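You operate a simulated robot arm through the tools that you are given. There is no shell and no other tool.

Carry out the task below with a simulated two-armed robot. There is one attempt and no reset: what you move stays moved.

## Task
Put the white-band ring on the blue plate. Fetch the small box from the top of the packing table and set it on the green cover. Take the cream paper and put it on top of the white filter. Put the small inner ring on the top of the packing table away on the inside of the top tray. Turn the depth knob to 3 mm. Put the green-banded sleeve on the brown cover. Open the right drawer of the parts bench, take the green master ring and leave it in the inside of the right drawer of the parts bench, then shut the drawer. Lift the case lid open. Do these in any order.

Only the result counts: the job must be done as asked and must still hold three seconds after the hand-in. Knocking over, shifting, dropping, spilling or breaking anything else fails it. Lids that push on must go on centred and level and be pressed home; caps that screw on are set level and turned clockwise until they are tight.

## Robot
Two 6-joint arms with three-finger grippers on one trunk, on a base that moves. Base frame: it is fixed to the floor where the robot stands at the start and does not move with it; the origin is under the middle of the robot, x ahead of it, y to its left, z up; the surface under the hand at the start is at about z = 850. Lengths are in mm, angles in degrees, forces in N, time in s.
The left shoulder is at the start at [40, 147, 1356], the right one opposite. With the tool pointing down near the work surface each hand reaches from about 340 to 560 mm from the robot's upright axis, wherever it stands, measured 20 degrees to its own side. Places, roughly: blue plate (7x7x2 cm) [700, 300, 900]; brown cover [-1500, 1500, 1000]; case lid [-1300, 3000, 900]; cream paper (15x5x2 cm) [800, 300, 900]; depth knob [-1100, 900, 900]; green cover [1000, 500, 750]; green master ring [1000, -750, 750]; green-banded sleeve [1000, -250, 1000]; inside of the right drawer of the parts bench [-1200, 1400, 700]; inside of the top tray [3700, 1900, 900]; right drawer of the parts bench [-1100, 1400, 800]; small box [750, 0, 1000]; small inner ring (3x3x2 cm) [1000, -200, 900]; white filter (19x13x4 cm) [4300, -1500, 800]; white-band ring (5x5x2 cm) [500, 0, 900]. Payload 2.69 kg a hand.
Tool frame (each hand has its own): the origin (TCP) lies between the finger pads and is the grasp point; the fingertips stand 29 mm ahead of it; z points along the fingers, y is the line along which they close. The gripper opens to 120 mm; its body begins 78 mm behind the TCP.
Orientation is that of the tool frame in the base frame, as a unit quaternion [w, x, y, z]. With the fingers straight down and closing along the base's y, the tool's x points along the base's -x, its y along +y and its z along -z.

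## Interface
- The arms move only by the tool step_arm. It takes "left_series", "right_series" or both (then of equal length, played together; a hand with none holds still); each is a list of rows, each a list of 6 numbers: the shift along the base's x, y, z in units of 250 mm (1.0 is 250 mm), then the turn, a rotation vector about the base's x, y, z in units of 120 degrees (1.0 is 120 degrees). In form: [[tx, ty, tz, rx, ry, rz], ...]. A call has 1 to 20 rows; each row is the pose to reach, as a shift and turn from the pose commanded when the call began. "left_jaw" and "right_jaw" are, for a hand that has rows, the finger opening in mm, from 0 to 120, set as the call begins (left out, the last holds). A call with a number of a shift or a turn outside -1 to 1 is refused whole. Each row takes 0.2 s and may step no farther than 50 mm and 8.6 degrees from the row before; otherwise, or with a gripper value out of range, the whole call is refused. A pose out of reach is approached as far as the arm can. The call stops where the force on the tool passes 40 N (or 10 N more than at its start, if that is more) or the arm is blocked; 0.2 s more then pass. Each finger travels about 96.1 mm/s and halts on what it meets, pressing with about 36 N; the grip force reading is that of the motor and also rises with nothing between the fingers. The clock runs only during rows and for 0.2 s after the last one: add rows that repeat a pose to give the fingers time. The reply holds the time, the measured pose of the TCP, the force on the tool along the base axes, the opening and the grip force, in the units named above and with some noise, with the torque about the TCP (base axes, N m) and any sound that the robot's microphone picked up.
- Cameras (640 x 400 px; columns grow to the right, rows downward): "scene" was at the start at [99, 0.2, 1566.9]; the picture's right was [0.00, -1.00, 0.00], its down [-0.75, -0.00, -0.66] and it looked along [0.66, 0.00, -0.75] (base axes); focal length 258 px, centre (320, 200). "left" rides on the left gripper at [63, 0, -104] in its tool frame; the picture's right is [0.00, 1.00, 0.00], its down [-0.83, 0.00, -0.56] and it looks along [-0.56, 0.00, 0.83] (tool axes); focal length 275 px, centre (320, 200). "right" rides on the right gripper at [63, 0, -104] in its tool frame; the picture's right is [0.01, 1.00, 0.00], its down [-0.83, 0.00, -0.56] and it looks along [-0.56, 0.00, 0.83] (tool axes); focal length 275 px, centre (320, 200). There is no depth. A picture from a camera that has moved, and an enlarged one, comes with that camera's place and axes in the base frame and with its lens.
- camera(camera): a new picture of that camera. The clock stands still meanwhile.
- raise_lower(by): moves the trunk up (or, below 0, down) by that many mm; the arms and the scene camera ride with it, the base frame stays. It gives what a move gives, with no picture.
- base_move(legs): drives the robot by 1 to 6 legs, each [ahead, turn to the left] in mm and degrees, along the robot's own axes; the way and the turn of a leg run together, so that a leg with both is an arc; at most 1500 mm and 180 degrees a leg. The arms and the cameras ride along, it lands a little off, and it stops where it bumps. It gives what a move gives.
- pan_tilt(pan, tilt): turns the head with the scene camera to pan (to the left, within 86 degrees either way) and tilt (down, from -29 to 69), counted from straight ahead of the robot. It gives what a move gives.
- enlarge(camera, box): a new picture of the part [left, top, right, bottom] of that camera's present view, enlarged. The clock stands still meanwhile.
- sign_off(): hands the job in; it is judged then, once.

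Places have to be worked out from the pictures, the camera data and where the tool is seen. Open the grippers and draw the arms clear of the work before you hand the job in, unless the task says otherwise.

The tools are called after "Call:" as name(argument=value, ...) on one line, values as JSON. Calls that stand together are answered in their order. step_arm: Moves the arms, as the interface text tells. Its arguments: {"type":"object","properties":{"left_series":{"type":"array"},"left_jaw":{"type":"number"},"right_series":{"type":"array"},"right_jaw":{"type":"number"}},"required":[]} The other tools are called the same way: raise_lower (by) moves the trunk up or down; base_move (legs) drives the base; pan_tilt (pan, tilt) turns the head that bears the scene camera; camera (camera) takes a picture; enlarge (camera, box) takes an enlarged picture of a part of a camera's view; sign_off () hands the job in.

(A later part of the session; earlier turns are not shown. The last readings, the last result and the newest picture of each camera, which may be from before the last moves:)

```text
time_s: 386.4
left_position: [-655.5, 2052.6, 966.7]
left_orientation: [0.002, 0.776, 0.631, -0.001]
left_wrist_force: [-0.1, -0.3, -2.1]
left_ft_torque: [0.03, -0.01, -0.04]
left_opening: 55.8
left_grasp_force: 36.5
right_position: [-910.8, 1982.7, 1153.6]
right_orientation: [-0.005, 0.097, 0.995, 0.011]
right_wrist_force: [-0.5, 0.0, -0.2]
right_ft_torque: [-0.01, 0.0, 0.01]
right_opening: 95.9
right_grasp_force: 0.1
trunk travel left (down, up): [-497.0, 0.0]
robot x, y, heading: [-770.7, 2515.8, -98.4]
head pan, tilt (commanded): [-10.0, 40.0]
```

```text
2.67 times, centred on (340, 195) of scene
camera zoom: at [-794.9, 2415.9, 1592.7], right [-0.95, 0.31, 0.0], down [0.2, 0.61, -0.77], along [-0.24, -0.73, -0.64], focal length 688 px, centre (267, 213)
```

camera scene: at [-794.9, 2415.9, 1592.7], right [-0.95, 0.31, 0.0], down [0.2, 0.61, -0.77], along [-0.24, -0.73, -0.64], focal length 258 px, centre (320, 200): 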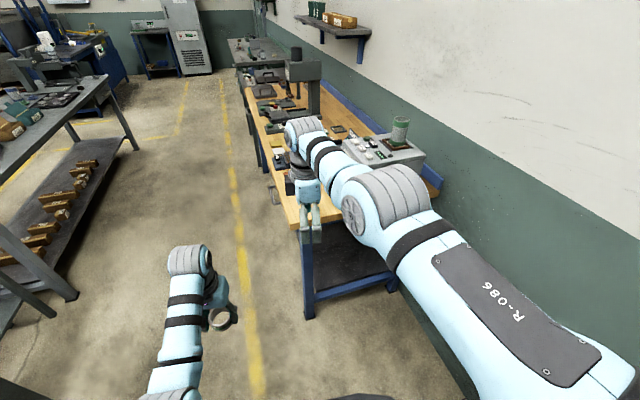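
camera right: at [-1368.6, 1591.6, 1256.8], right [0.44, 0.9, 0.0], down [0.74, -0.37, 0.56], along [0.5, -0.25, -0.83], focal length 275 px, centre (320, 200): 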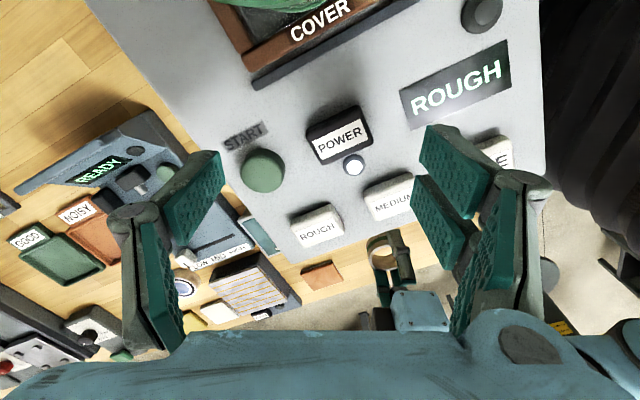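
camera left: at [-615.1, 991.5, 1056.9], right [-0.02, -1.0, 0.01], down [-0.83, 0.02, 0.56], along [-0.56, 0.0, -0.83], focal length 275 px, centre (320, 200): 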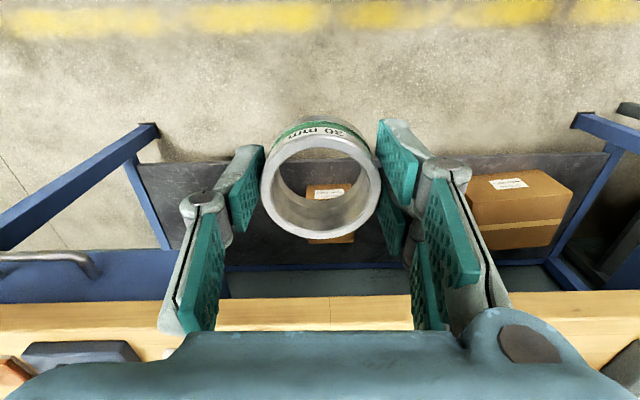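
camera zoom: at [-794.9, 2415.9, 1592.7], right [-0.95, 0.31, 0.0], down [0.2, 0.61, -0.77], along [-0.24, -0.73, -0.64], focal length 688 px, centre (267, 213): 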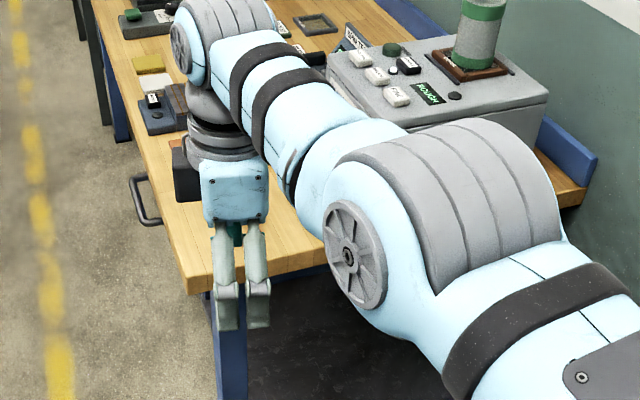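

The column's rear corner is caught near the table's corner. I go farther forward first, then turn with space around.

Call:
base_move(legs=[[200, 0], [0, 98], [300, 0], [0, 90], [560, 0], [0, 90]])

Call:
pan_tilt(pan=-10, tilt=40)

Call:
camera(camera="scene")

Call:
enlarge(camera="scene", box=[220, 120, 460, 270])

```text
time_s: 404.3
left_position: [-944.8, 2688.7, 966.4]
left_orientation: [0.003, 1.0, -0.011, -0.002]
left_wrist_force: [0.3, 0.3, -1.3]
left_ft_torque: [-0.03, -0.05, 0.01]
left_opening: 56.0
left_grasp_force: 35.7
right_position: [-1060.9, 2928.2, 1152.9]
right_orientation: [0.005, 0.711, 0.704, 0.01]
right_wrist_force: [-0.4, -0.7, 0.1]
right_ft_torque: [0.03, -0.02, 0.0]
right_opening: 96.1
right_grasp_force: 0.0
trunk travel left (down, up): [-497.0, 0.0]
robot x, y, heading: [-510.3, 2885.8, -177.3]
head pan, tilt (commanded): [-10.0, 40.0]
```

```text
time_s: 404.9
left_position: [-945.2, 2690.6, 967.5]
left_orientation: [0.004, 1.0, -0.011, -0.002]
left_wrist_force: [0.2, 0.6, -1.1]
left_ft_torque: [-0.02, -0.02, 0.02]
left_opening: 56.2
left_grasp_force: 36.0
right_position: [-1061.6, 2927.2, 1152.6]
right_orientation: [0.006, 0.711, 0.704, 0.01]
right_wrist_force: [0.5, 1.3, -1.3]
right_ft_torque: [-0.03, -0.01, -0.01]
right_opening: 95.9
right_grasp_force: 0.1
trunk travel left (down, up): [-497.0, 0.0]
robot x, y, heading: [-508.9, 2881.8, -177.3]
head pan, tilt (commanded): [-10.0, 40.0]
```

```text
taken
camera scene: at [-614.4, 2895.0, 1592.5], right [0.13, 0.99, 0.0], down [0.64, -0.09, -0.77], along [-0.76, 0.1, -0.64], focal length 258 px, centre (320, 200)
```

scene: 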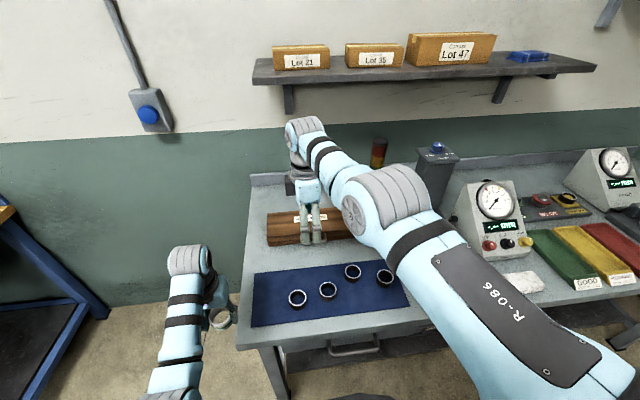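

```text
2.67 times, centred on (340, 195) of scene
camera zoom: at [-614.4, 2895.0, 1592.5], right [0.13, 0.99, 0.0], down [0.64, -0.09, -0.77], along [-0.76, 0.1, -0.64], focal length 688 px, centre (267, 213)
```

zoom: 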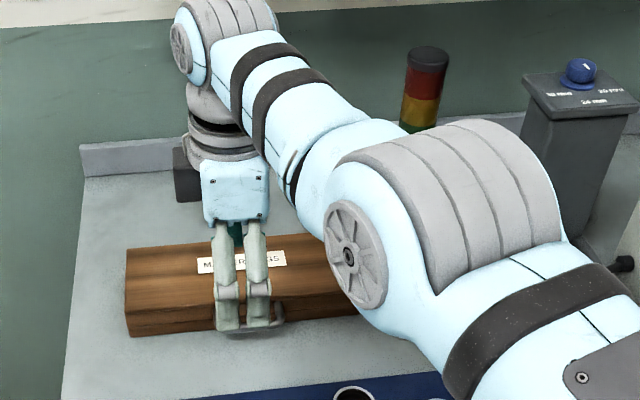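

The case labelled MASTER RINGS has a handle at its front. My right arm hides it, so I bring that hand back to a lower, nominal pose with its camera looking at the case.

Call:
step_arm(right_series=[[0.037, 0.041, -0.062, 0, 0, -0.066], [0.074, 0.082, -0.124, 0, 0, -0.132], [0.11, 0.123, -0.186, 0, 0, -0.198], [0.147, 0.164, -0.248, 0, 0, -0.264], [0.184, 0.205, -0.31, 0, 0, -0.33], [0.22, 0.246, -0.372, 0, 0, -0.396], [0.257, 0.288, -0.434, 0, 0, -0.462], [0.294, 0.329, -0.496, 0, 0, -0.528], [0.331, 0.37, -0.558, 0, 0, -0.594], [0.367, 0.411, -0.62, 0, 0, -0.66], [0.404, 0.452, -0.69, 0, 0, -0.725]])

Call:
camera(camera="right")

Call:
camera(camera="scene")

Call:
enlarge(camera="scene", box=[220, 160, 420, 290])

```text
time_s: 407.3
left_position: [-944.5, 2690.4, 967.3]
left_orientation: [0.004, 1.0, -0.01, -0.002]
left_wrist_force: [-0.2, -0.3, -1.8]
left_ft_torque: [0.04, -0.05, 0.01]
left_opening: 56.4
left_grasp_force: 35.6
right_position: [-1045.2, 3027.3, 945.9]
right_orientation: [0.01, 1.0, 0.021, 0.005]
right_wrist_force: [0.1, 0.3, 0.3]
right_ft_torque: [0.03, 0.0, 0.02]
right_opening: 95.8
right_grasp_force: 0.0
right hand out of reach, approached as far as the arm can: row 1, 2, 3, 4, 5, 6, 7, 8, 9, 10, 11
trunk travel left (down, up): [-497.0, 0.0]
robot x, y, heading: [-511.3, 2886.7, -177.6]
head pan, tilt (commanded): [-10.0, 40.0]
```

```text
taken
camera right: at [-984.5, 3032.5, 1050.1], right [0.05, -1.0, 0.02], down [-0.84, -0.03, 0.55], along [-0.55, -0.04, -0.84], focal length 275 px, centre (320, 200)
```

right: 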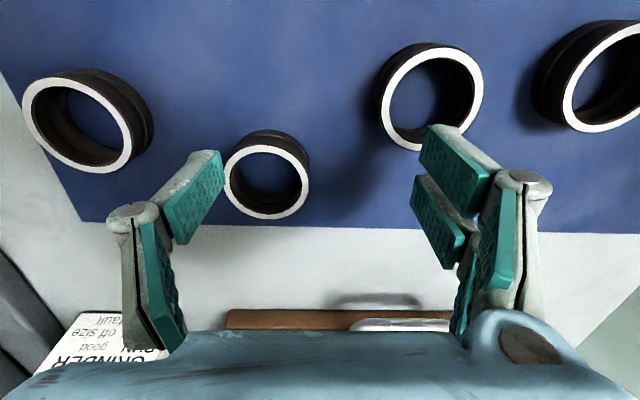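

```text
taken
camera scene: at [-614.5, 2895.5, 1592.5], right [0.13, 0.99, 0.0], down [0.64, -0.09, -0.77], along [-0.76, 0.1, -0.64], focal length 258 px, centre (320, 200)
```

scene: 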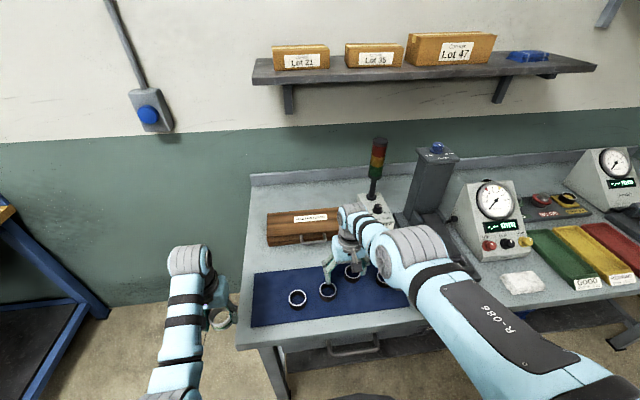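

```text
3.08 times, centred on (320, 225) of scene
camera zoom: at [-614.5, 2895.5, 1592.5], right [0.13, 0.99, 0.0], down [0.64, -0.09, -0.77], along [-0.76, 0.1, -0.64], focal length 793 px, centre (320, 123)
```

zoom: 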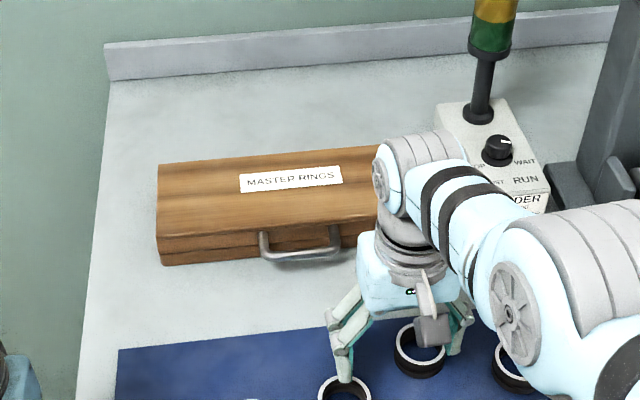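

I zoom closely on the case's front to see the seam and where the handle is fixed.

Call:
enlarge(camera="scene", box=[255, 195, 355, 260])

Call:
camera(camera="left")

```text
6.15 times, centred on (305, 228) of scene
camera zoom: at [-614.5, 2895.5, 1592.5], right [0.13, 0.99, 0.0], down [0.64, -0.09, -0.77], along [-0.76, 0.1, -0.64], focal length 1587 px, centre (412, 31)
```

zoom: 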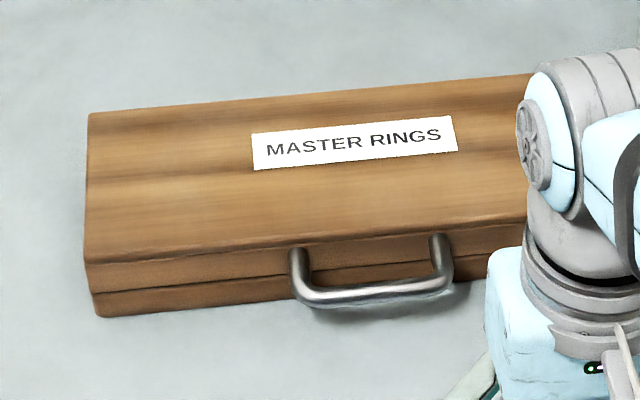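

```text
taken
camera left: at [-879.6, 2689.3, 1070.4], right [-0.03, -1.0, 0.01], down [-0.83, 0.02, 0.56], along [-0.56, 0.01, -0.83], focal length 275 px, centre (320, 200)
```

left: 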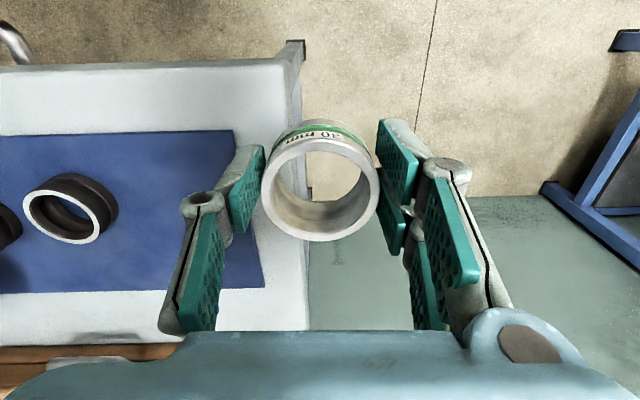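

The handle bar (about [-1197,2950], z 912) is fixed to the lid, seam at z about 902, hinge at the back near x=-1337. I raise the right hand, drive closer and turn 35 degrees left so the right shoulder comes near the case.

Call:
step_arm(right_series=[[0, 0, 0.15, 0, 0, 0], [0, 0, 0.3, 0, 0, 0], [0, 0, 0.44, 0, 0, 0]])

Call:
base_move(legs=[[172, 0], [0, 35]])

Call:
step_arm(right_series=[[0, 0, 0, 0, 0, 0], [0, 0, 0, 0, 0, 0]])

Call:
pan_tilt(pan=-45, tilt=45)

Call:
camera(camera="scene")

```text
time_s: 408.1
left_position: [-944.7, 2689.4, 966.4]
left_orientation: [0.003, 1.0, -0.011, -0.003]
left_wrist_force: [-0.5, -0.3, -0.9]
left_ft_torque: [0.01, -0.01, 0.0]
left_opening: 55.9
left_grasp_force: 35.6
right_position: [-1076.9, 3025.9, 1050.5]
right_orientation: [0.01, 1.0, 0.022, 0.005]
right_wrist_force: [0.9, -0.2, 0.4]
right_ft_torque: [0.0, -0.04, 0.01]
right_opening: 96.0
right_grasp_force: 0.1
right hand out of reach, approached as far as the arm can: row 1, 2, 3
trunk travel left (down, up): [-497.0, 0.0]
robot x, y, heading: [-507.9, 2887.7, -177.8]
head pan, tilt (commanded): [-10.0, 40.0]
```

```text
time_s: 410.1
left_position: [-1102.6, 2661.7, 967.8]
left_orientation: [0.003, 1.0, 0.014, -0.004]
left_wrist_force: [-0.5, 0.0, -2.6]
left_ft_torque: [0.03, -0.03, -0.02]
left_opening: 56.3
left_grasp_force: 35.9
right_position: [-1250.9, 2992.8, 1054.2]
right_orientation: [0.01, 0.999, 0.045, 0.004]
right_wrist_force: [0.2, 1.2, -0.1]
right_ft_torque: [0.03, -0.01, 0.01]
right_opening: 96.1
right_grasp_force: 0.0
trunk travel left (down, up): [-497.0, 0.0]
robot x, y, heading: [-682.8, 2876.8, -175.3]
head pan, tilt (commanded): [-10.0, 40.0]
stopped in leg 2: the robot was blocked; the commanded pose is now the measured one
```

```text
time_s: 410.7
left_position: [-1102.7, 2662.6, 969.4]
left_orientation: [0.003, 1.0, 0.013, -0.005]
left_wrist_force: [0.0, -0.7, -2.4]
left_ft_torque: [-0.01, -0.02, 0.03]
left_opening: 55.9
left_grasp_force: 35.9
right_position: [-1249.9, 2993.6, 1053.4]
right_orientation: [0.01, 0.999, 0.045, 0.004]
right_wrist_force: [-0.1, 0.3, -0.1]
right_ft_torque: [0.0, 0.05, 0.0]
right_opening: 95.9
right_grasp_force: 0.0
trunk travel left (down, up): [-497.0, 0.0]
robot x, y, heading: [-678.6, 2879.0, -175.3]
head pan, tilt (commanded): [-10.0, 40.0]
```

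```text
time_s: 411.7
left_position: [-1102.9, 2662.6, 968.9]
left_orientation: [0.004, 1.0, 0.013, -0.005]
left_wrist_force: [-1.4, -0.2, -1.7]
left_ft_torque: [-0.02, 0.01, -0.02]
left_opening: 56.0
left_grasp_force: 35.9
right_position: [-1250.7, 2992.3, 1053.5]
right_orientation: [0.011, 0.999, 0.045, 0.003]
right_wrist_force: [-0.9, -0.3, -0.2]
right_ft_torque: [0.0, 0.04, 0.02]
right_opening: 95.7
right_grasp_force: 0.0
trunk travel left (down, up): [-497.0, 0.0]
robot x, y, heading: [-682.0, 2879.3, -175.2]
head pan, tilt (commanded): [-45.0, 45.0]
```

```text
taken
camera scene: at [-757.1, 2929.3, 1585.6], right [0.65, 0.76, 0.0], down [0.54, -0.46, -0.71], along [-0.54, 0.46, -0.7], focal length 258 px, centre (320, 200)
```

scene: 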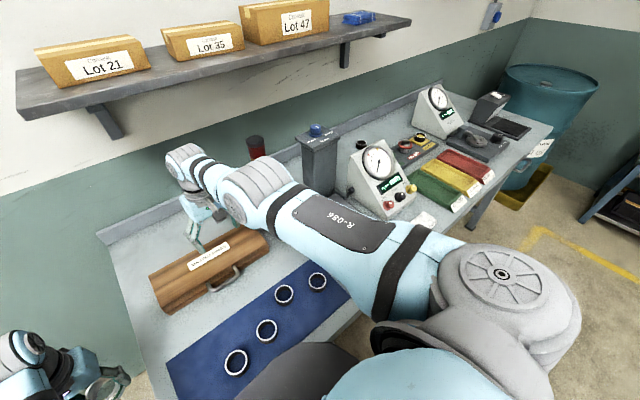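

The turn is blocked by this table's drawer handle. I stay facing the case instead: I back off a little and turn the right wrist so its fingers close along x, and bring it above the handle.

Call:
base_move(legs=[[-12, 0]])

Call:
step_arm(right_series=[[0.02, 0, 0, 0, 0, 0.0707], [0.04, -0.02, 0, 0, 0, 0.1414], [0.06, -0.04, 0, 0, 0, 0.212], [0.08, -0.06, 0, 0, 0, 0.283], [0.1, -0.08, 0, 0, 0, 0.353], [0.12, -0.1, 0, 0, 0, 0.424], [0.14, -0.12, 0, 0, 0, 0.495], [0.16, -0.14, 0, 0, 0, 0.566], [0.17, -0.16, 0, 0, 0, 0.636], [0.172, -0.17, 0, 0, 0, 0.707]], right_jaw=24)

Call:
camera(camera="right")

Call:
camera(camera="scene")

```text
time_s: 412.4
left_position: [-1095.6, 2663.2, 966.2]
left_orientation: [0.003, 1.0, 0.014, -0.001]
left_wrist_force: [-0.8, 1.1, -1.6]
left_ft_torque: [-0.03, -0.04, -0.01]
left_opening: 55.8
left_grasp_force: 36.5
right_position: [-1243.5, 2993.3, 1051.0]
right_orientation: [0.01, 0.999, 0.045, 0.006]
right_wrist_force: [0.6, 0.0, 0.5]
right_ft_torque: [0.01, -0.01, -0.01]
right_opening: 96.0
right_grasp_force: 0.2
trunk travel left (down, up): [-497.0, 0.0]
robot x, y, heading: [-671.5, 2878.5, -175.2]
head pan, tilt (commanded): [-45.0, 45.0]
```

```text
time_s: 414.6
left_position: [-1094.1, 2663.2, 966.7]
left_orientation: [0.004, 1.0, 0.013, -0.002]
left_wrist_force: [0.3, 0.6, -1.0]
left_ft_torque: [-0.04, -0.01, 0.0]
left_opening: 56.0
left_grasp_force: 35.8
right_position: [-1224.7, 2942.8, 1046.3]
right_orientation: [0.004, 0.706, 0.708, 0.012]
right_wrist_force: [-0.4, -0.4, -0.1]
right_ft_torque: [0.01, 0.03, -0.05]
right_opening: 24.2
right_grasp_force: 0.1
right hand out of reach, approached as far as the arm can: row 2, 3, 4, 5, 6, 7, 8, 9, 10
trunk travel left (down, up): [-497.0, 0.0]
robot x, y, heading: [-672.1, 2876.3, -175.3]
head pan, tilt (commanded): [-45.0, 45.0]
```

```text
taken
camera right: at [-1229.4, 3003.4, 1151.7], right [1.0, 0.01, 0.02], down [-0.01, -0.84, 0.55], along [0.02, -0.55, -0.84], focal length 275 px, centre (320, 200)
```

right: 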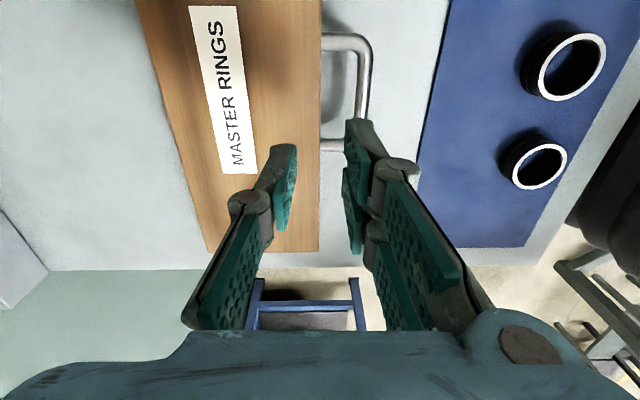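

```text
taken
camera scene: at [-752.5, 2929.1, 1585.3], right [0.65, 0.76, 0.0], down [0.54, -0.46, -0.71], along [-0.54, 0.46, -0.71], focal length 258 px, centre (320, 200)
```

scene: 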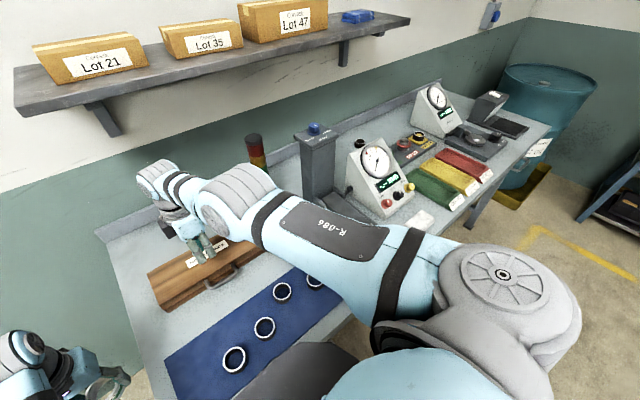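

The handle bar is at about [-1186,2950,912], the case's front face at x=-1222, the hinge near x=-1345. I bring the hand over the bar at z about 975 with the fingers 24 mm apart.

Call:
step_arm(right_series=[[0.05, 0.01, -0.06, -0.002, 0.004, 0], [0.1, 0.02, -0.12, -0.004, 0.008, 0], [0.155, 0.029, -0.2, -0.0054, 0.0108, 0], [0.155, 0.029, -0.285, -0.0054, 0.0108, 0]])

Call:
camera(camera="right")

Call:
enlarge(camera="right", box=[220, 60, 460, 260])

```text
time_s: 415.6
left_position: [-1095.2, 2663.8, 966.6]
left_orientation: [0.004, 1.0, 0.014, -0.002]
left_wrist_force: [0.0, 0.1, -1.4]
left_ft_torque: [-0.02, -0.01, -0.01]
left_opening: 56.1
left_grasp_force: 35.7
right_position: [-1208.4, 2944.4, 967.5]
right_orientation: [0.0, 0.707, 0.707, -0.001]
right_wrist_force: [0.7, 0.3, -0.2]
right_ft_torque: [-0.03, -0.01, -0.01]
right_opening: 24.0
right_grasp_force: 0.0
right hand out of reach, approached as far as the arm can: row 1, 2, 3, 4
trunk travel left (down, up): [-497.0, 0.0]
robot x, y, heading: [-668.8, 2880.8, -175.2]
head pan, tilt (commanded): [-45.0, 45.0]
```

```text
taken
camera right: at [-1210.3, 3006.9, 1071.8], right [1.0, 0.01, 0.0], down [0.01, -0.83, 0.56], along [0.0, -0.56, -0.83], focal length 275 px, centre (320, 200)
```

right: 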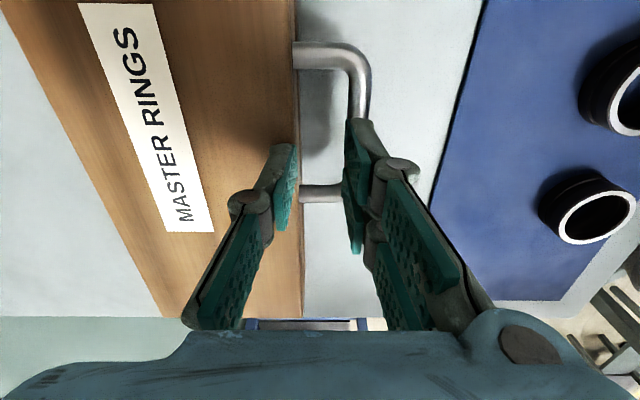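

```text
2.00 times, centred on (340, 160) of right
camera zoom: at [-1210.3, 3006.9, 1071.8], right [1.0, 0.01, 0.0], down [0.01, -0.83, 0.56], along [0.0, -0.56, -0.83], focal length 551 px, centre (280, 280)
```

zoom: 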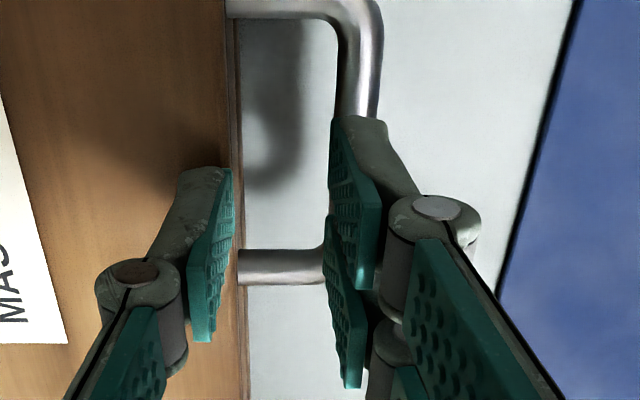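

With this wrist turn the arm cannot come back far enough here. I re-place the robot a bit to the left (y about 2775, heading about 205) so that the handle lies on the right arm's outer side.

Call:
base_move(legs=[[-120, 0], [0, 85], [60, 0], [0, -65]])

Call:
base_move(legs=[[120, 0]])

Call:
step_arm(right_series=[[0, 0, 0, 0, 0, 0], [0, 0, 0, 0, 0, 0]])

Call:
pan_tilt(pan=-35, tilt=45)

Call:
camera(camera="scene")

Call:
camera(camera="right")

```text
time_s: 423.9
left_position: [-884.6, 2487.1, 967.2]
left_orientation: [0.004, 0.984, 0.177, -0.003]
left_wrist_force: [0.4, 0.6, -1.8]
left_ft_torque: [0.01, -0.02, 0.0]
left_opening: 56.1
left_grasp_force: 36.0
right_position: [-1081.5, 2717.0, 966.8]
right_orientation: [-0.001, 0.581, 0.814, -0.002]
right_wrist_force: [0.3, 0.5, 0.2]
right_ft_torque: [0.01, 0.01, -0.03]
right_opening: 24.0
right_grasp_force: 0.0
trunk travel left (down, up): [-497.0, 0.0]
robot x, y, heading: [-553.8, 2825.7, -156.5]
head pan, tilt (commanded): [-45.0, 45.0]
```

```text
time_s: 425.1
left_position: [-990.5, 2439.6, 968.6]
left_orientation: [0.004, 0.984, 0.178, -0.004]
left_wrist_force: [-0.7, -0.7, -1.6]
left_ft_torque: [-0.02, 0.01, -0.02]
left_opening: 56.3
left_grasp_force: 36.1
right_position: [-1189.2, 2669.6, 969.4]
right_orientation: [0.0, 0.581, 0.814, -0.003]
right_wrist_force: [-0.2, 0.3, 0.3]
right_ft_torque: [-0.01, -0.02, 0.0]
right_opening: 24.0
right_grasp_force: 0.1
trunk travel left (down, up): [-497.0, 0.0]
robot x, y, heading: [-662.7, 2781.9, -156.3]
head pan, tilt (commanded): [-45.0, 45.0]
```

```text
time_s: 425.7
left_position: [-991.3, 2438.8, 967.9]
left_orientation: [0.004, 0.984, 0.178, -0.002]
left_wrist_force: [-0.4, 0.4, -1.9]
left_ft_torque: [-0.02, 0.0, 0.01]
left_opening: 55.8
left_grasp_force: 36.6
right_position: [-1190.1, 2667.0, 968.6]
right_orientation: [0.0, 0.581, 0.814, -0.002]
right_wrist_force: [0.9, 0.1, -0.9]
right_ft_torque: [-0.04, 0.0, 0.01]
right_opening: 24.3
right_grasp_force: 0.0
trunk travel left (down, up): [-497.0, 0.0]
robot x, y, heading: [-661.0, 2779.6, -156.2]
head pan, tilt (commanded): [-45.0, 45.0]
```

```text
time_s: 426.4
left_position: [-993.4, 2439.1, 966.9]
left_orientation: [0.004, 0.984, 0.178, -0.002]
left_wrist_force: [0.0, 0.5, -1.5]
left_ft_torque: [-0.01, 0.0, 0.0]
left_opening: 56.2
left_grasp_force: 35.8
right_position: [-1191.8, 2667.7, 966.0]
right_orientation: [0.0, 0.581, 0.814, -0.001]
right_wrist_force: [-0.9, -0.1, 0.0]
right_ft_torque: [-0.01, -0.02, 0.0]
right_opening: 23.9
right_grasp_force: 0.0
trunk travel left (down, up): [-497.0, 0.0]
robot x, y, heading: [-658.3, 2778.1, -156.1]
head pan, tilt (commanded): [-35.0, 45.0]
```

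```text
taken
camera scene: at [-757.9, 2788.3, 1585.3], right [0.2, 0.98, 0.0], down [0.69, -0.14, -0.71], along [-0.69, 0.14, -0.71], focal length 258 px, centre (320, 200)
```

scene: 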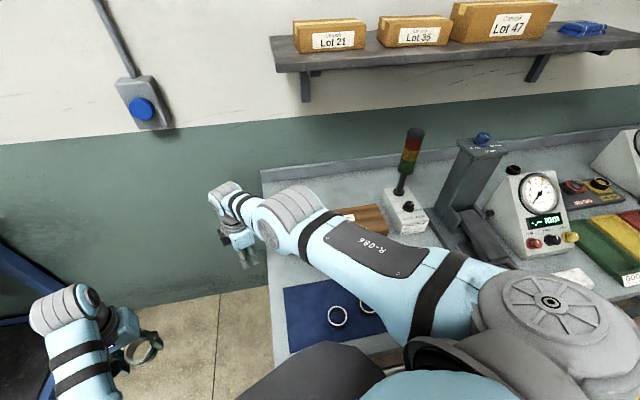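

```text
taken
camera right: at [-1212.8, 2726.8, 1072.4], right [0.94, 0.33, 0.0], down [0.28, -0.78, 0.56], along [0.18, -0.53, -0.83], focal length 275 px, centre (320, 200)
```

right: 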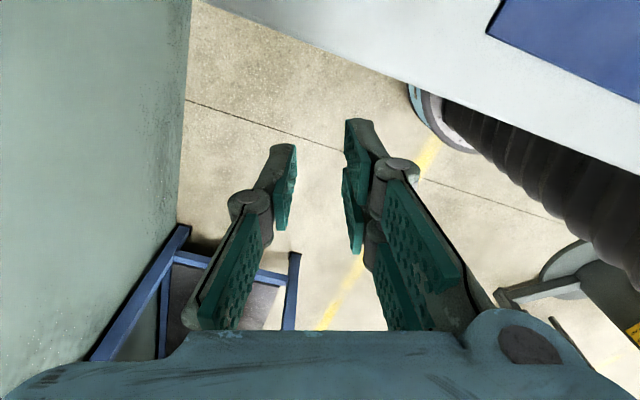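

Now the handle lies 30 degrees to the right arm's outer side. I move the hand along y over to the handle, turning it 19 degrees back to close exactly along x.

Call:
step_arm(right_series=[[0, 0.16, 0.05, 0, 0, -0.03], [0, 0.32, 0.06, 0, 0, -0.06], [0, 0.48, 0.06, 0, 0, -0.09], [0, 0.64, 0.06, 0, 0, -0.12], [0.01, 0.8, 0.06, 0, 0, -0.15], [0.016, 0.9, 0.06, 0, 0, -0.158]])

Call:
step_arm(right_series=[[0, 0.12, 0, 0, 0, 0], [0, 0.228, 0, 0, 0, 0]])

Call:
camera(camera="right")

Call:
enlarge(camera="right", box=[220, 60, 460, 260])

```text
time_s: 427.4
left_position: [-989.4, 2435.3, 966.0]
left_orientation: [0.002, 0.984, 0.18, -0.003]
left_wrist_force: [-0.2, -0.2, -2.1]
left_ft_torque: [0.02, 0.0, -0.01]
left_opening: 56.1
left_grasp_force: 36.5
right_position: [-1243.8, 2767.9, 958.7]
right_orientation: [0.006, 0.663, 0.749, -0.006]
right_wrist_force: [0.1, -0.1, 0.5]
right_ft_torque: [0.02, -0.01, -0.02]
right_opening: 23.9
right_grasp_force: 0.0
right hand out of reach, approached as far as the arm can: row 1, 2, 3, 4
trunk travel left (down, up): [-497.0, 0.0]
robot x, y, heading: [-663.8, 2778.6, -156.0]
head pan, tilt (commanded): [-35.0, 45.0]
stopped in row 4 (right hand): the force on the tool passed its limit at 62 N (the readings are from after the stop); the commanded pose is now the measured one
```

```text
time_s: 427.7
left_position: [-990.3, 2435.5, 965.8]
left_orientation: [0.002, 0.983, 0.181, -0.001]
left_wrist_force: [-0.3, -0.6, -2.1]
left_ft_torque: [0.0, -0.03, 0.01]
left_opening: 55.9
left_grasp_force: 36.2
right_position: [-1246.8, 2768.9, 959.5]
right_orientation: [0.014, 0.662, 0.749, -0.012]
right_wrist_force: [-0.5, -0.8, 1.4]
right_ft_torque: [-0.12, -0.07, -0.05]
right_opening: 23.9
right_grasp_force: 0.0
right hand out of reach, approached as far as the arm can: row 1
trunk travel left (down, up): [-497.0, 0.0]
robot x, y, heading: [-659.4, 2783.1, -156.0]
head pan, tilt (commanded): [-35.0, 45.0]
stopped in row 1 (right hand): the force on the tool passed its limit at 56 N (the readings are from after the stop); the commanded pose is now the measured one
```

```text
taken
camera right: at [-1256.7, 2834.7, 1061.5], right [0.99, 0.13, 0.0], down [0.1, -0.8, 0.59], along [0.08, -0.58, -0.81], focal length 275 px, centre (320, 200)
```

right: 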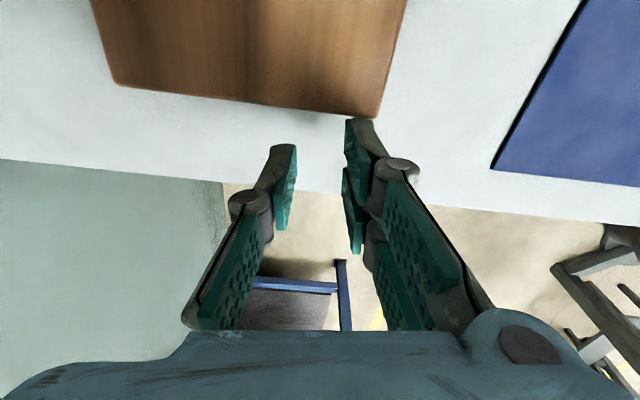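

```text
2.00 times, centred on (340, 160) of right
camera zoom: at [-1256.7, 2834.7, 1061.5], right [0.99, 0.13, 0.0], down [0.1, -0.8, 0.59], along [0.08, -0.58, -0.81], focal length 551 px, centre (280, 280)
```

zoom: 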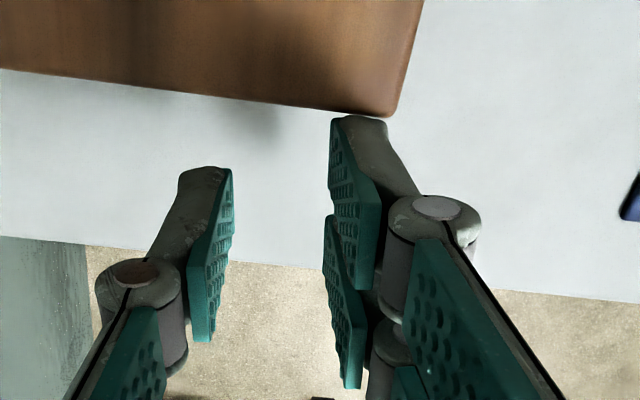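

The hand strayed and touched the case's left end. I withdraw it at once toward -y and upward, then check the case.

Call:
step_arm(right_series=[[0, -0.08, 0.02, 0, 0, 0], [0, -0.2, 0.04, 0, 0, 0], [0, -0.36, 0.06, 0, 0, 0]])

Call:
camera(camera="right")

Call:
camera(camera="scene")

```text
time_s: 428.5
left_position: [-990.4, 2435.6, 966.3]
left_orientation: [0.003, 0.984, 0.181, -0.002]
left_wrist_force: [0.6, -0.7, -2.5]
left_ft_torque: [0.01, -0.04, 0.01]
left_opening: 55.9
left_grasp_force: 36.1
right_position: [-1230.5, 2713.0, 977.7]
right_orientation: [0.014, 0.661, 0.75, -0.012]
right_wrist_force: [-0.3, 0.3, 0.3]
right_ft_torque: [0.04, 0.03, -0.03]
right_opening: 24.0
right_grasp_force: 0.0
right hand out of reach, approached as far as the arm can: row 1, 2, 3
trunk travel left (down, up): [-497.0, 0.0]
robot x, y, heading: [-659.0, 2783.8, -156.0]
head pan, tilt (commanded): [-35.0, 45.0]
```

```text
taken
camera right: at [-1239.8, 2777.8, 1080.1], right [0.99, 0.13, 0.0], down [0.1, -0.8, 0.59], along [0.08, -0.58, -0.81], focal length 275 px, centre (320, 200)
```

right: 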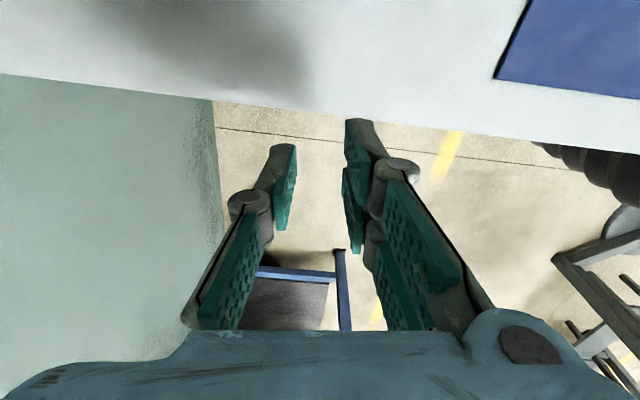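

```text
taken
camera scene: at [-758.4, 2786.3, 1585.3], right [0.19, 0.98, 0.0], down [0.69, -0.13, -0.71], along [-0.69, 0.13, -0.71], focal length 258 px, centre (320, 200)
```

scene: 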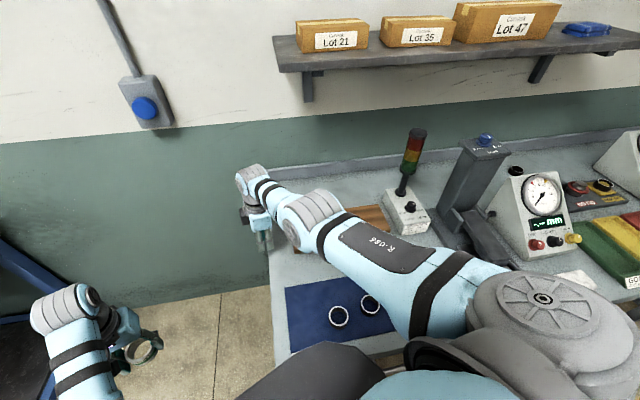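

The case looks in place. The right arm seems to have got into a less favourable posture after the high placement, so I back away and compare both arms in free space.

Call:
base_move(legs=[[-250, 0]])

Call:
pan_tilt(pan=0, tilt=50)

Call:
camera(camera="scene")

```text
time_s: 430.3
left_position: [-768.1, 2536.3, 964.7]
left_orientation: [0.003, 0.984, 0.181, 0.0]
left_wrist_force: [0.2, -0.2, -1.9]
left_ft_torque: [0.05, -0.04, 0.0]
left_opening: 56.3
left_grasp_force: 36.6
right_position: [-1006.1, 2812.8, 975.7]
right_orientation: [0.016, 0.661, 0.75, -0.01]
right_wrist_force: [0.0, -0.4, -0.4]
right_ft_torque: [0.0, -0.02, 0.02]
right_opening: 23.9
right_grasp_force: 0.0
trunk travel left (down, up): [-497.0, 0.0]
robot x, y, heading: [-436.3, 2881.4, -156.1]
head pan, tilt (commanded): [-35.0, 45.0]
```

```text
time_s: 431.3
left_position: [-764.1, 2538.5, 967.3]
left_orientation: [0.003, 0.984, 0.18, -0.002]
left_wrist_force: [-0.5, 0.6, -1.4]
left_ft_torque: [0.01, -0.03, 0.01]
left_opening: 56.0
left_grasp_force: 35.8
right_position: [-1002.9, 2814.8, 978.4]
right_orientation: [0.015, 0.661, 0.75, -0.012]
right_wrist_force: [0.0, -0.2, 0.3]
right_ft_torque: [-0.01, 0.0, -0.03]
right_opening: 24.1
right_grasp_force: 0.1
trunk travel left (down, up): [-497.0, 0.0]
robot x, y, heading: [-434.5, 2880.9, -155.7]
head pan, tilt (commanded): [0.0, 50.0]
```

```text
taken
camera scene: at [-521.6, 2842.4, 1578.4], right [-0.41, 0.91, 0.0], down [0.7, 0.31, -0.64], along [-0.59, -0.26, -0.77], focal length 258 px, centre (320, 200)
```

scene: 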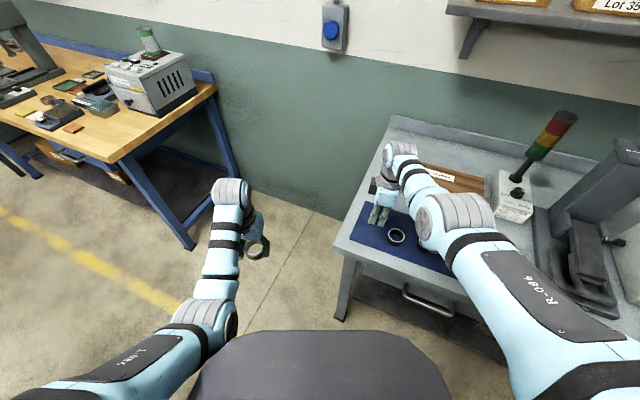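

I test the right arm in free space: first turning the wrist back to its nominal yaw, then drawing the hand back 100 mm.

Call:
step_arm(right_series=[[0, 0, 0, 0, 0, -0.07], [0, 0, 0, 0, 0, -0.14], [0, 0, 0, 0, 0, -0.21], [0, 0, 0, 0, 0, -0.28], [0, 0, 0, 0, 0, -0.35], [0, 0, 0, 0, 0, -0.42], [0, 0, 0, 0, 0, -0.49], [0, 0, 0, 0, 0, -0.56], [0, 0, 0, 0, 0, -0.608]])

Call:
step_arm(right_series=[[0.09, 0.04, 0, 0, 0, 0], [0.18, 0.08, 0, 0, 0, 0], [0.27, 0.12, 0, 0, 0, 0], [0.36, 0.16, 0, 0, 0, 0]])

Call:
camera(camera="scene")

```text
time_s: 433.3
left_position: [-763.8, 2538.5, 966.9]
left_orientation: [0.003, 0.984, 0.18, -0.001]
left_wrist_force: [-0.1, -0.7, -2.1]
left_ft_torque: [0.02, -0.03, 0.03]
left_opening: 55.8
left_grasp_force: 35.9
right_position: [-1003.8, 2813.4, 977.2]
right_orientation: [0.004, 0.978, 0.209, -0.019]
right_wrist_force: [-0.6, -0.5, -0.7]
right_ft_torque: [0.01, 0.0, 0.0]
right_opening: 24.0
right_grasp_force: 0.0
trunk travel left (down, up): [-497.0, 0.0]
robot x, y, heading: [-430.9, 2881.7, -155.8]
head pan, tilt (commanded): [0.0, 50.0]
```

```text
time_s: 434.3
left_position: [-762.7, 2539.2, 967.6]
left_orientation: [0.003, 0.984, 0.181, -0.002]
left_wrist_force: [-0.6, -0.5, -1.2]
left_ft_torque: [-0.04, -0.01, -0.01]
left_opening: 56.3
left_grasp_force: 36.4
right_position: [-912.2, 2855.0, 978.1]
right_orientation: [0.005, 0.978, 0.21, -0.019]
right_wrist_force: [-0.5, 0.5, 0.8]
right_ft_torque: [0.01, -0.01, 0.01]
right_opening: 24.0
right_grasp_force: 0.3
trunk travel left (down, up): [-497.0, 0.0]
robot x, y, heading: [-435.3, 2884.4, -155.7]
head pan, tilt (commanded): [0.0, 50.0]
```

```text
taken
camera scene: at [-521.4, 2842.3, 1578.4], right [-0.41, 0.91, 0.0], down [0.7, 0.31, -0.64], along [-0.59, -0.26, -0.77], focal length 258 px, centre (320, 200)
```

scene: 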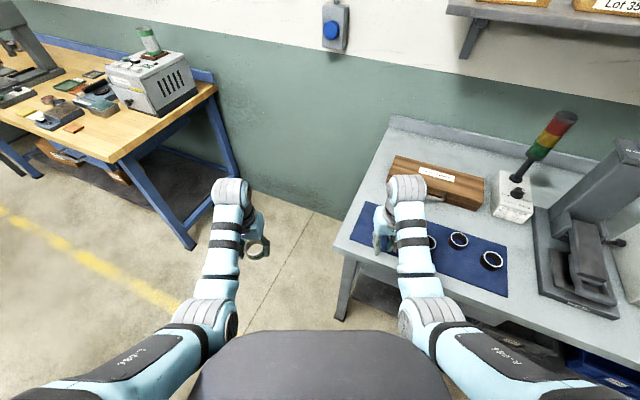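

At nominal yaw the arm moves freely. I go back in with the hand in this pose, move it beside the handle, and only then turn the wrist.

Call:
step_arm(right_series=[[0, 0, -0.04, 0.0, 0.0, 0], [0, 0, -0.06, 0, 0, 0]])

Call:
base_move(legs=[[245, 0]])

Call:
step_arm(right_series=[[0, 0, 0, 0, 0, 0], [0, 0, 0, 0, 0, 0]])

Call:
camera(camera="right")

```text
time_s: 434.9
left_position: [-762.6, 2537.9, 966.8]
left_orientation: [0.003, 0.984, 0.18, -0.002]
left_wrist_force: [-0.1, -0.4, -1.7]
left_ft_torque: [0.0, 0.02, 0.05]
left_opening: 56.3
left_grasp_force: 36.1
right_position: [-913.3, 2854.3, 962.0]
right_orientation: [0.005, 0.978, 0.21, -0.018]
right_wrist_force: [-0.3, 0.3, -0.1]
right_ft_torque: [0.01, 0.0, 0.01]
right_opening: 23.9
right_grasp_force: 0.0
trunk travel left (down, up): [-497.0, 0.0]
robot x, y, heading: [-433.6, 2880.5, -156.2]
head pan, tilt (commanded): [0.0, 50.0]
```

```text
time_s: 436.7
left_position: [-983.8, 2440.5, 968.2]
left_orientation: [0.003, 0.984, 0.179, -0.002]
left_wrist_force: [0.7, -0.2, -2.5]
left_ft_torque: [0.01, 0.0, 0.0]
left_opening: 56.2
left_grasp_force: 36.1
right_position: [-1134.0, 2758.2, 964.2]
right_orientation: [0.006, 0.978, 0.208, -0.02]
right_wrist_force: [0.4, 0.8, 0.4]
right_ft_torque: [-0.02, 0.06, -0.02]
right_opening: 23.7
right_grasp_force: 0.0
trunk travel left (down, up): [-497.0, 0.0]
robot x, y, heading: [-657.3, 2781.3, -155.8]
head pan, tilt (commanded): [0.0, 50.0]
```

```text
time_s: 437.3
left_position: [-985.6, 2440.2, 967.2]
left_orientation: [0.003, 0.984, 0.179, -0.002]
left_wrist_force: [0.9, 0.7, -2.1]
left_ft_torque: [-0.02, -0.02, -0.04]
left_opening: 56.4
left_grasp_force: 36.2
right_position: [-1135.3, 2757.0, 962.2]
right_orientation: [0.005, 0.978, 0.207, -0.019]
right_wrist_force: [-0.6, -0.1, 0.3]
right_ft_torque: [-0.01, 0.0, -0.04]
right_opening: 24.1
right_grasp_force: 0.0
trunk travel left (down, up): [-497.0, 0.0]
robot x, y, heading: [-656.6, 2781.3, -156.2]
head pan, tilt (commanded): [0.0, 50.0]
```

```text
taken
camera right: at [-1075.2, 2784.2, 1065.0], right [0.41, -0.91, 0.0], down [-0.74, -0.33, 0.59], along [-0.54, -0.24, -0.81], focal length 275 px, centre (320, 200)
```

right: 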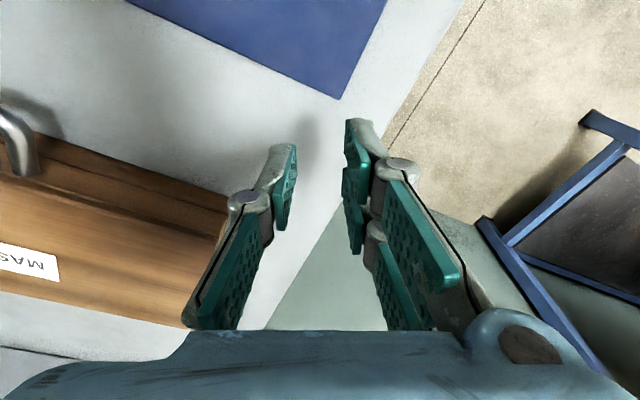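

I move the hand along y in front of the case toward the handle, levelling the tool.

Call:
step_arm(right_series=[[-0.01, 0.15, 0, 0.004, -0.008, 0], [-0.03, 0.3, 0, 0.0085, -0.0167, 0], [-0.04, 0.45, 0, 0.0085, -0.0167, 0], [-0.05, 0.6, 0, 0.0085, -0.0167, 0], [-0.06, 0.76, 0, 0.0085, -0.0167, 0]])

Call:
camera(camera="right")

```text
time_s: 438.5
left_position: [-988.4, 2441.7, 967.1]
left_orientation: [0.003, 0.984, 0.179, -0.002]
left_wrist_force: [-0.9, -0.1, -2.1]
left_ft_torque: [-0.04, -0.02, -0.02]
left_opening: 56.1
left_grasp_force: 35.8
right_position: [-1149.3, 2948.8, 964.0]
right_orientation: [0.001, 0.978, 0.208, 0.0]
right_wrist_force: [-0.4, -0.2, 0.9]
right_ft_torque: [-0.01, 0.05, 0.01]
right_opening: 24.1
right_grasp_force: 0.0
trunk travel left (down, up): [-497.0, 0.0]
robot x, y, heading: [-657.1, 2784.1, -156.2]
head pan, tilt (commanded): [0.0, 50.0]
```

```text
taken
camera right: at [-1094.0, 2974.3, 1068.3], right [0.41, -0.91, 0.0], down [-0.76, -0.34, 0.56], along [-0.51, -0.23, -0.83], focal length 275 px, centre (320, 200)
```

right: 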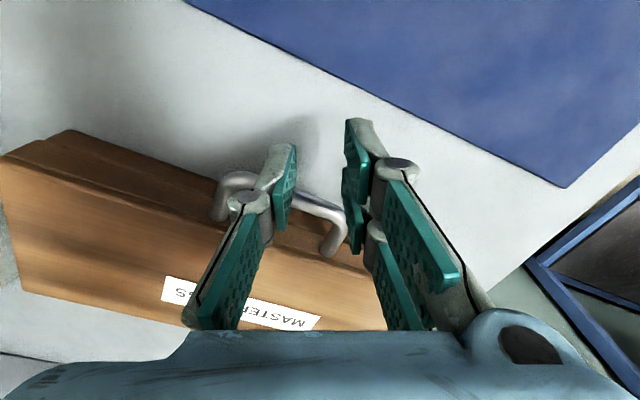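

No reach problem now. I turn the wrist 66 degrees in place so that the fingers close along x.

Call:
step_arm(right_series=[[0, 0, 0, 0, 0, 0.07], [0, 0, 0, 0, 0, 0.14], [0, 0, 0, 0, 0, 0.21], [0, 0, 0, 0, 0, 0.28], [0, 0, 0, 0, 0, 0.35], [0, 0, 0, 0, 0, 0.42], [0, 0, 0, 0, 0, 0.49], [0, 0, 0, 0, 0, 0.55]])

Call:
camera(camera="right")

Call:
enlarge(camera="right", box=[200, 60, 440, 260])

```text
time_s: 440.3
left_position: [-988.1, 2440.5, 967.7]
left_orientation: [0.003, 0.984, 0.179, -0.002]
left_wrist_force: [-0.2, -0.8, -2.4]
left_ft_torque: [0.02, 0.0, -0.03]
left_opening: 56.1
left_grasp_force: 35.4
right_position: [-1151.7, 2946.1, 961.9]
right_orientation: [-0.001, 0.706, 0.708, 0.001]
right_wrist_force: [-0.4, 0.6, 0.2]
right_ft_torque: [-0.01, 0.0, -0.01]
right_opening: 24.2
right_grasp_force: 0.0
trunk travel left (down, up): [-497.0, 0.0]
robot x, y, heading: [-652.0, 2782.1, -155.8]
head pan, tilt (commanded): [0.0, 50.0]
```

```text
taken
camera right: at [-1153.1, 3009.1, 1067.1], right [1.0, 0.01, 0.0], down [0.01, -0.83, 0.55], along [0.0, -0.55, -0.83], focal length 275 px, centre (320, 200)
```

right: 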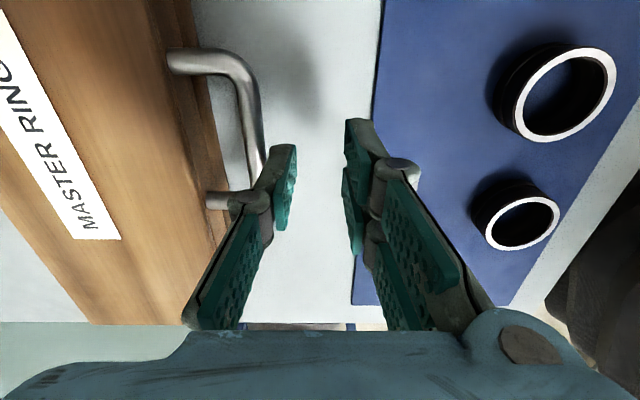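

```text
2.00 times, centred on (320, 160) of right
camera zoom: at [-1153.1, 3009.1, 1067.1], right [1.0, 0.01, 0.0], down [0.01, -0.83, 0.55], along [0.0, -0.55, -0.83], focal length 551 px, centre (320, 280)
```

zoom: 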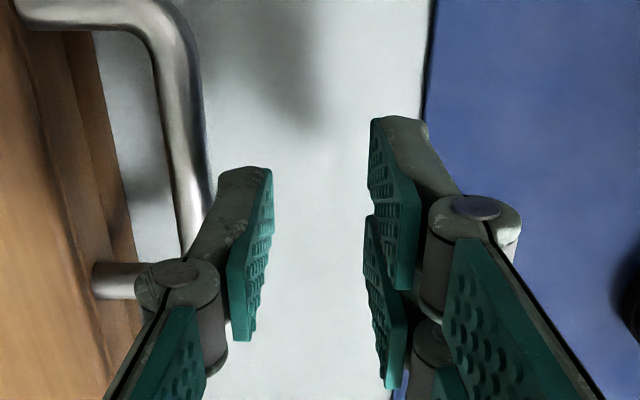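

The bar is at about x=-1190, z 920. I raise 10 mm, shift over the bar and check the centring before going down.

Call:
step_arm(right_series=[[0, 0, 0.04, 0, 0, 0], [-0.08, 0.008, 0.045, 0, 0, 0], [-0.154, 0.016, 0.045, 0, 0, 0], [-0.154, 0.016, 0.045, 0, 0, 0]])

Call:
camera(camera="right")

Call:
enlarge(camera="right", box=[220, 40, 460, 240])

```text
time_s: 441.3
left_position: [-986.4, 2440.6, 967.2]
left_orientation: [0.003, 0.984, 0.178, -0.001]
left_wrist_force: [0.2, -0.5, -2.2]
left_ft_torque: [0.04, -0.03, -0.05]
left_opening: 56.0
left_grasp_force: 35.8
right_position: [-1189.0, 2951.0, 973.6]
right_orientation: [-0.001, 0.706, 0.708, 0.0]
right_wrist_force: [0.3, -0.8, -0.3]
right_ft_torque: [-0.02, 0.03, 0.01]
right_opening: 23.9
right_grasp_force: 0.1
trunk travel left (down, up): [-497.0, 0.0]
robot x, y, heading: [-659.8, 2781.0, -156.0]
head pan, tilt (commanded): [0.0, 50.0]
```

```text
taken
camera right: at [-1191.2, 3013.5, 1078.2], right [1.0, 0.01, 0.0], down [0.0, -0.83, 0.56], along [0.0, -0.56, -0.83], focal length 275 px, centre (320, 200)
```

right: 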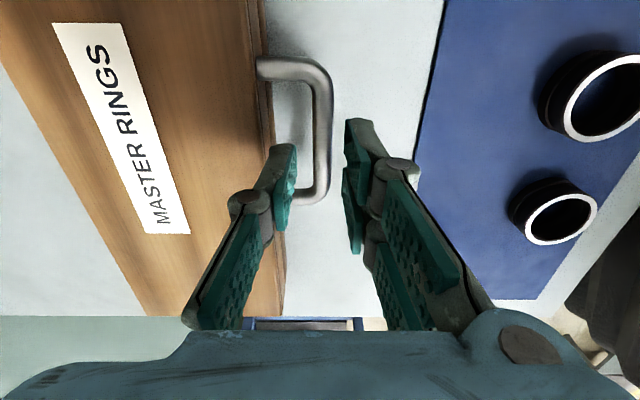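

```text
2.00 times, centred on (340, 140) of right
camera zoom: at [-1191.2, 3013.5, 1078.2], right [1.0, 0.01, 0.0], down [0.0, -0.83, 0.56], along [0.0, -0.56, -0.83], focal length 551 px, centre (280, 320)
```

zoom: 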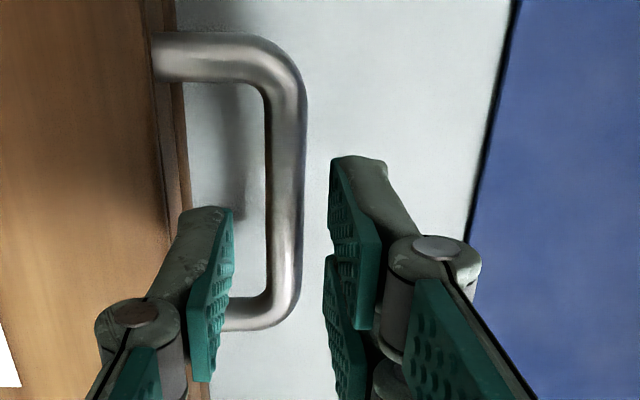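

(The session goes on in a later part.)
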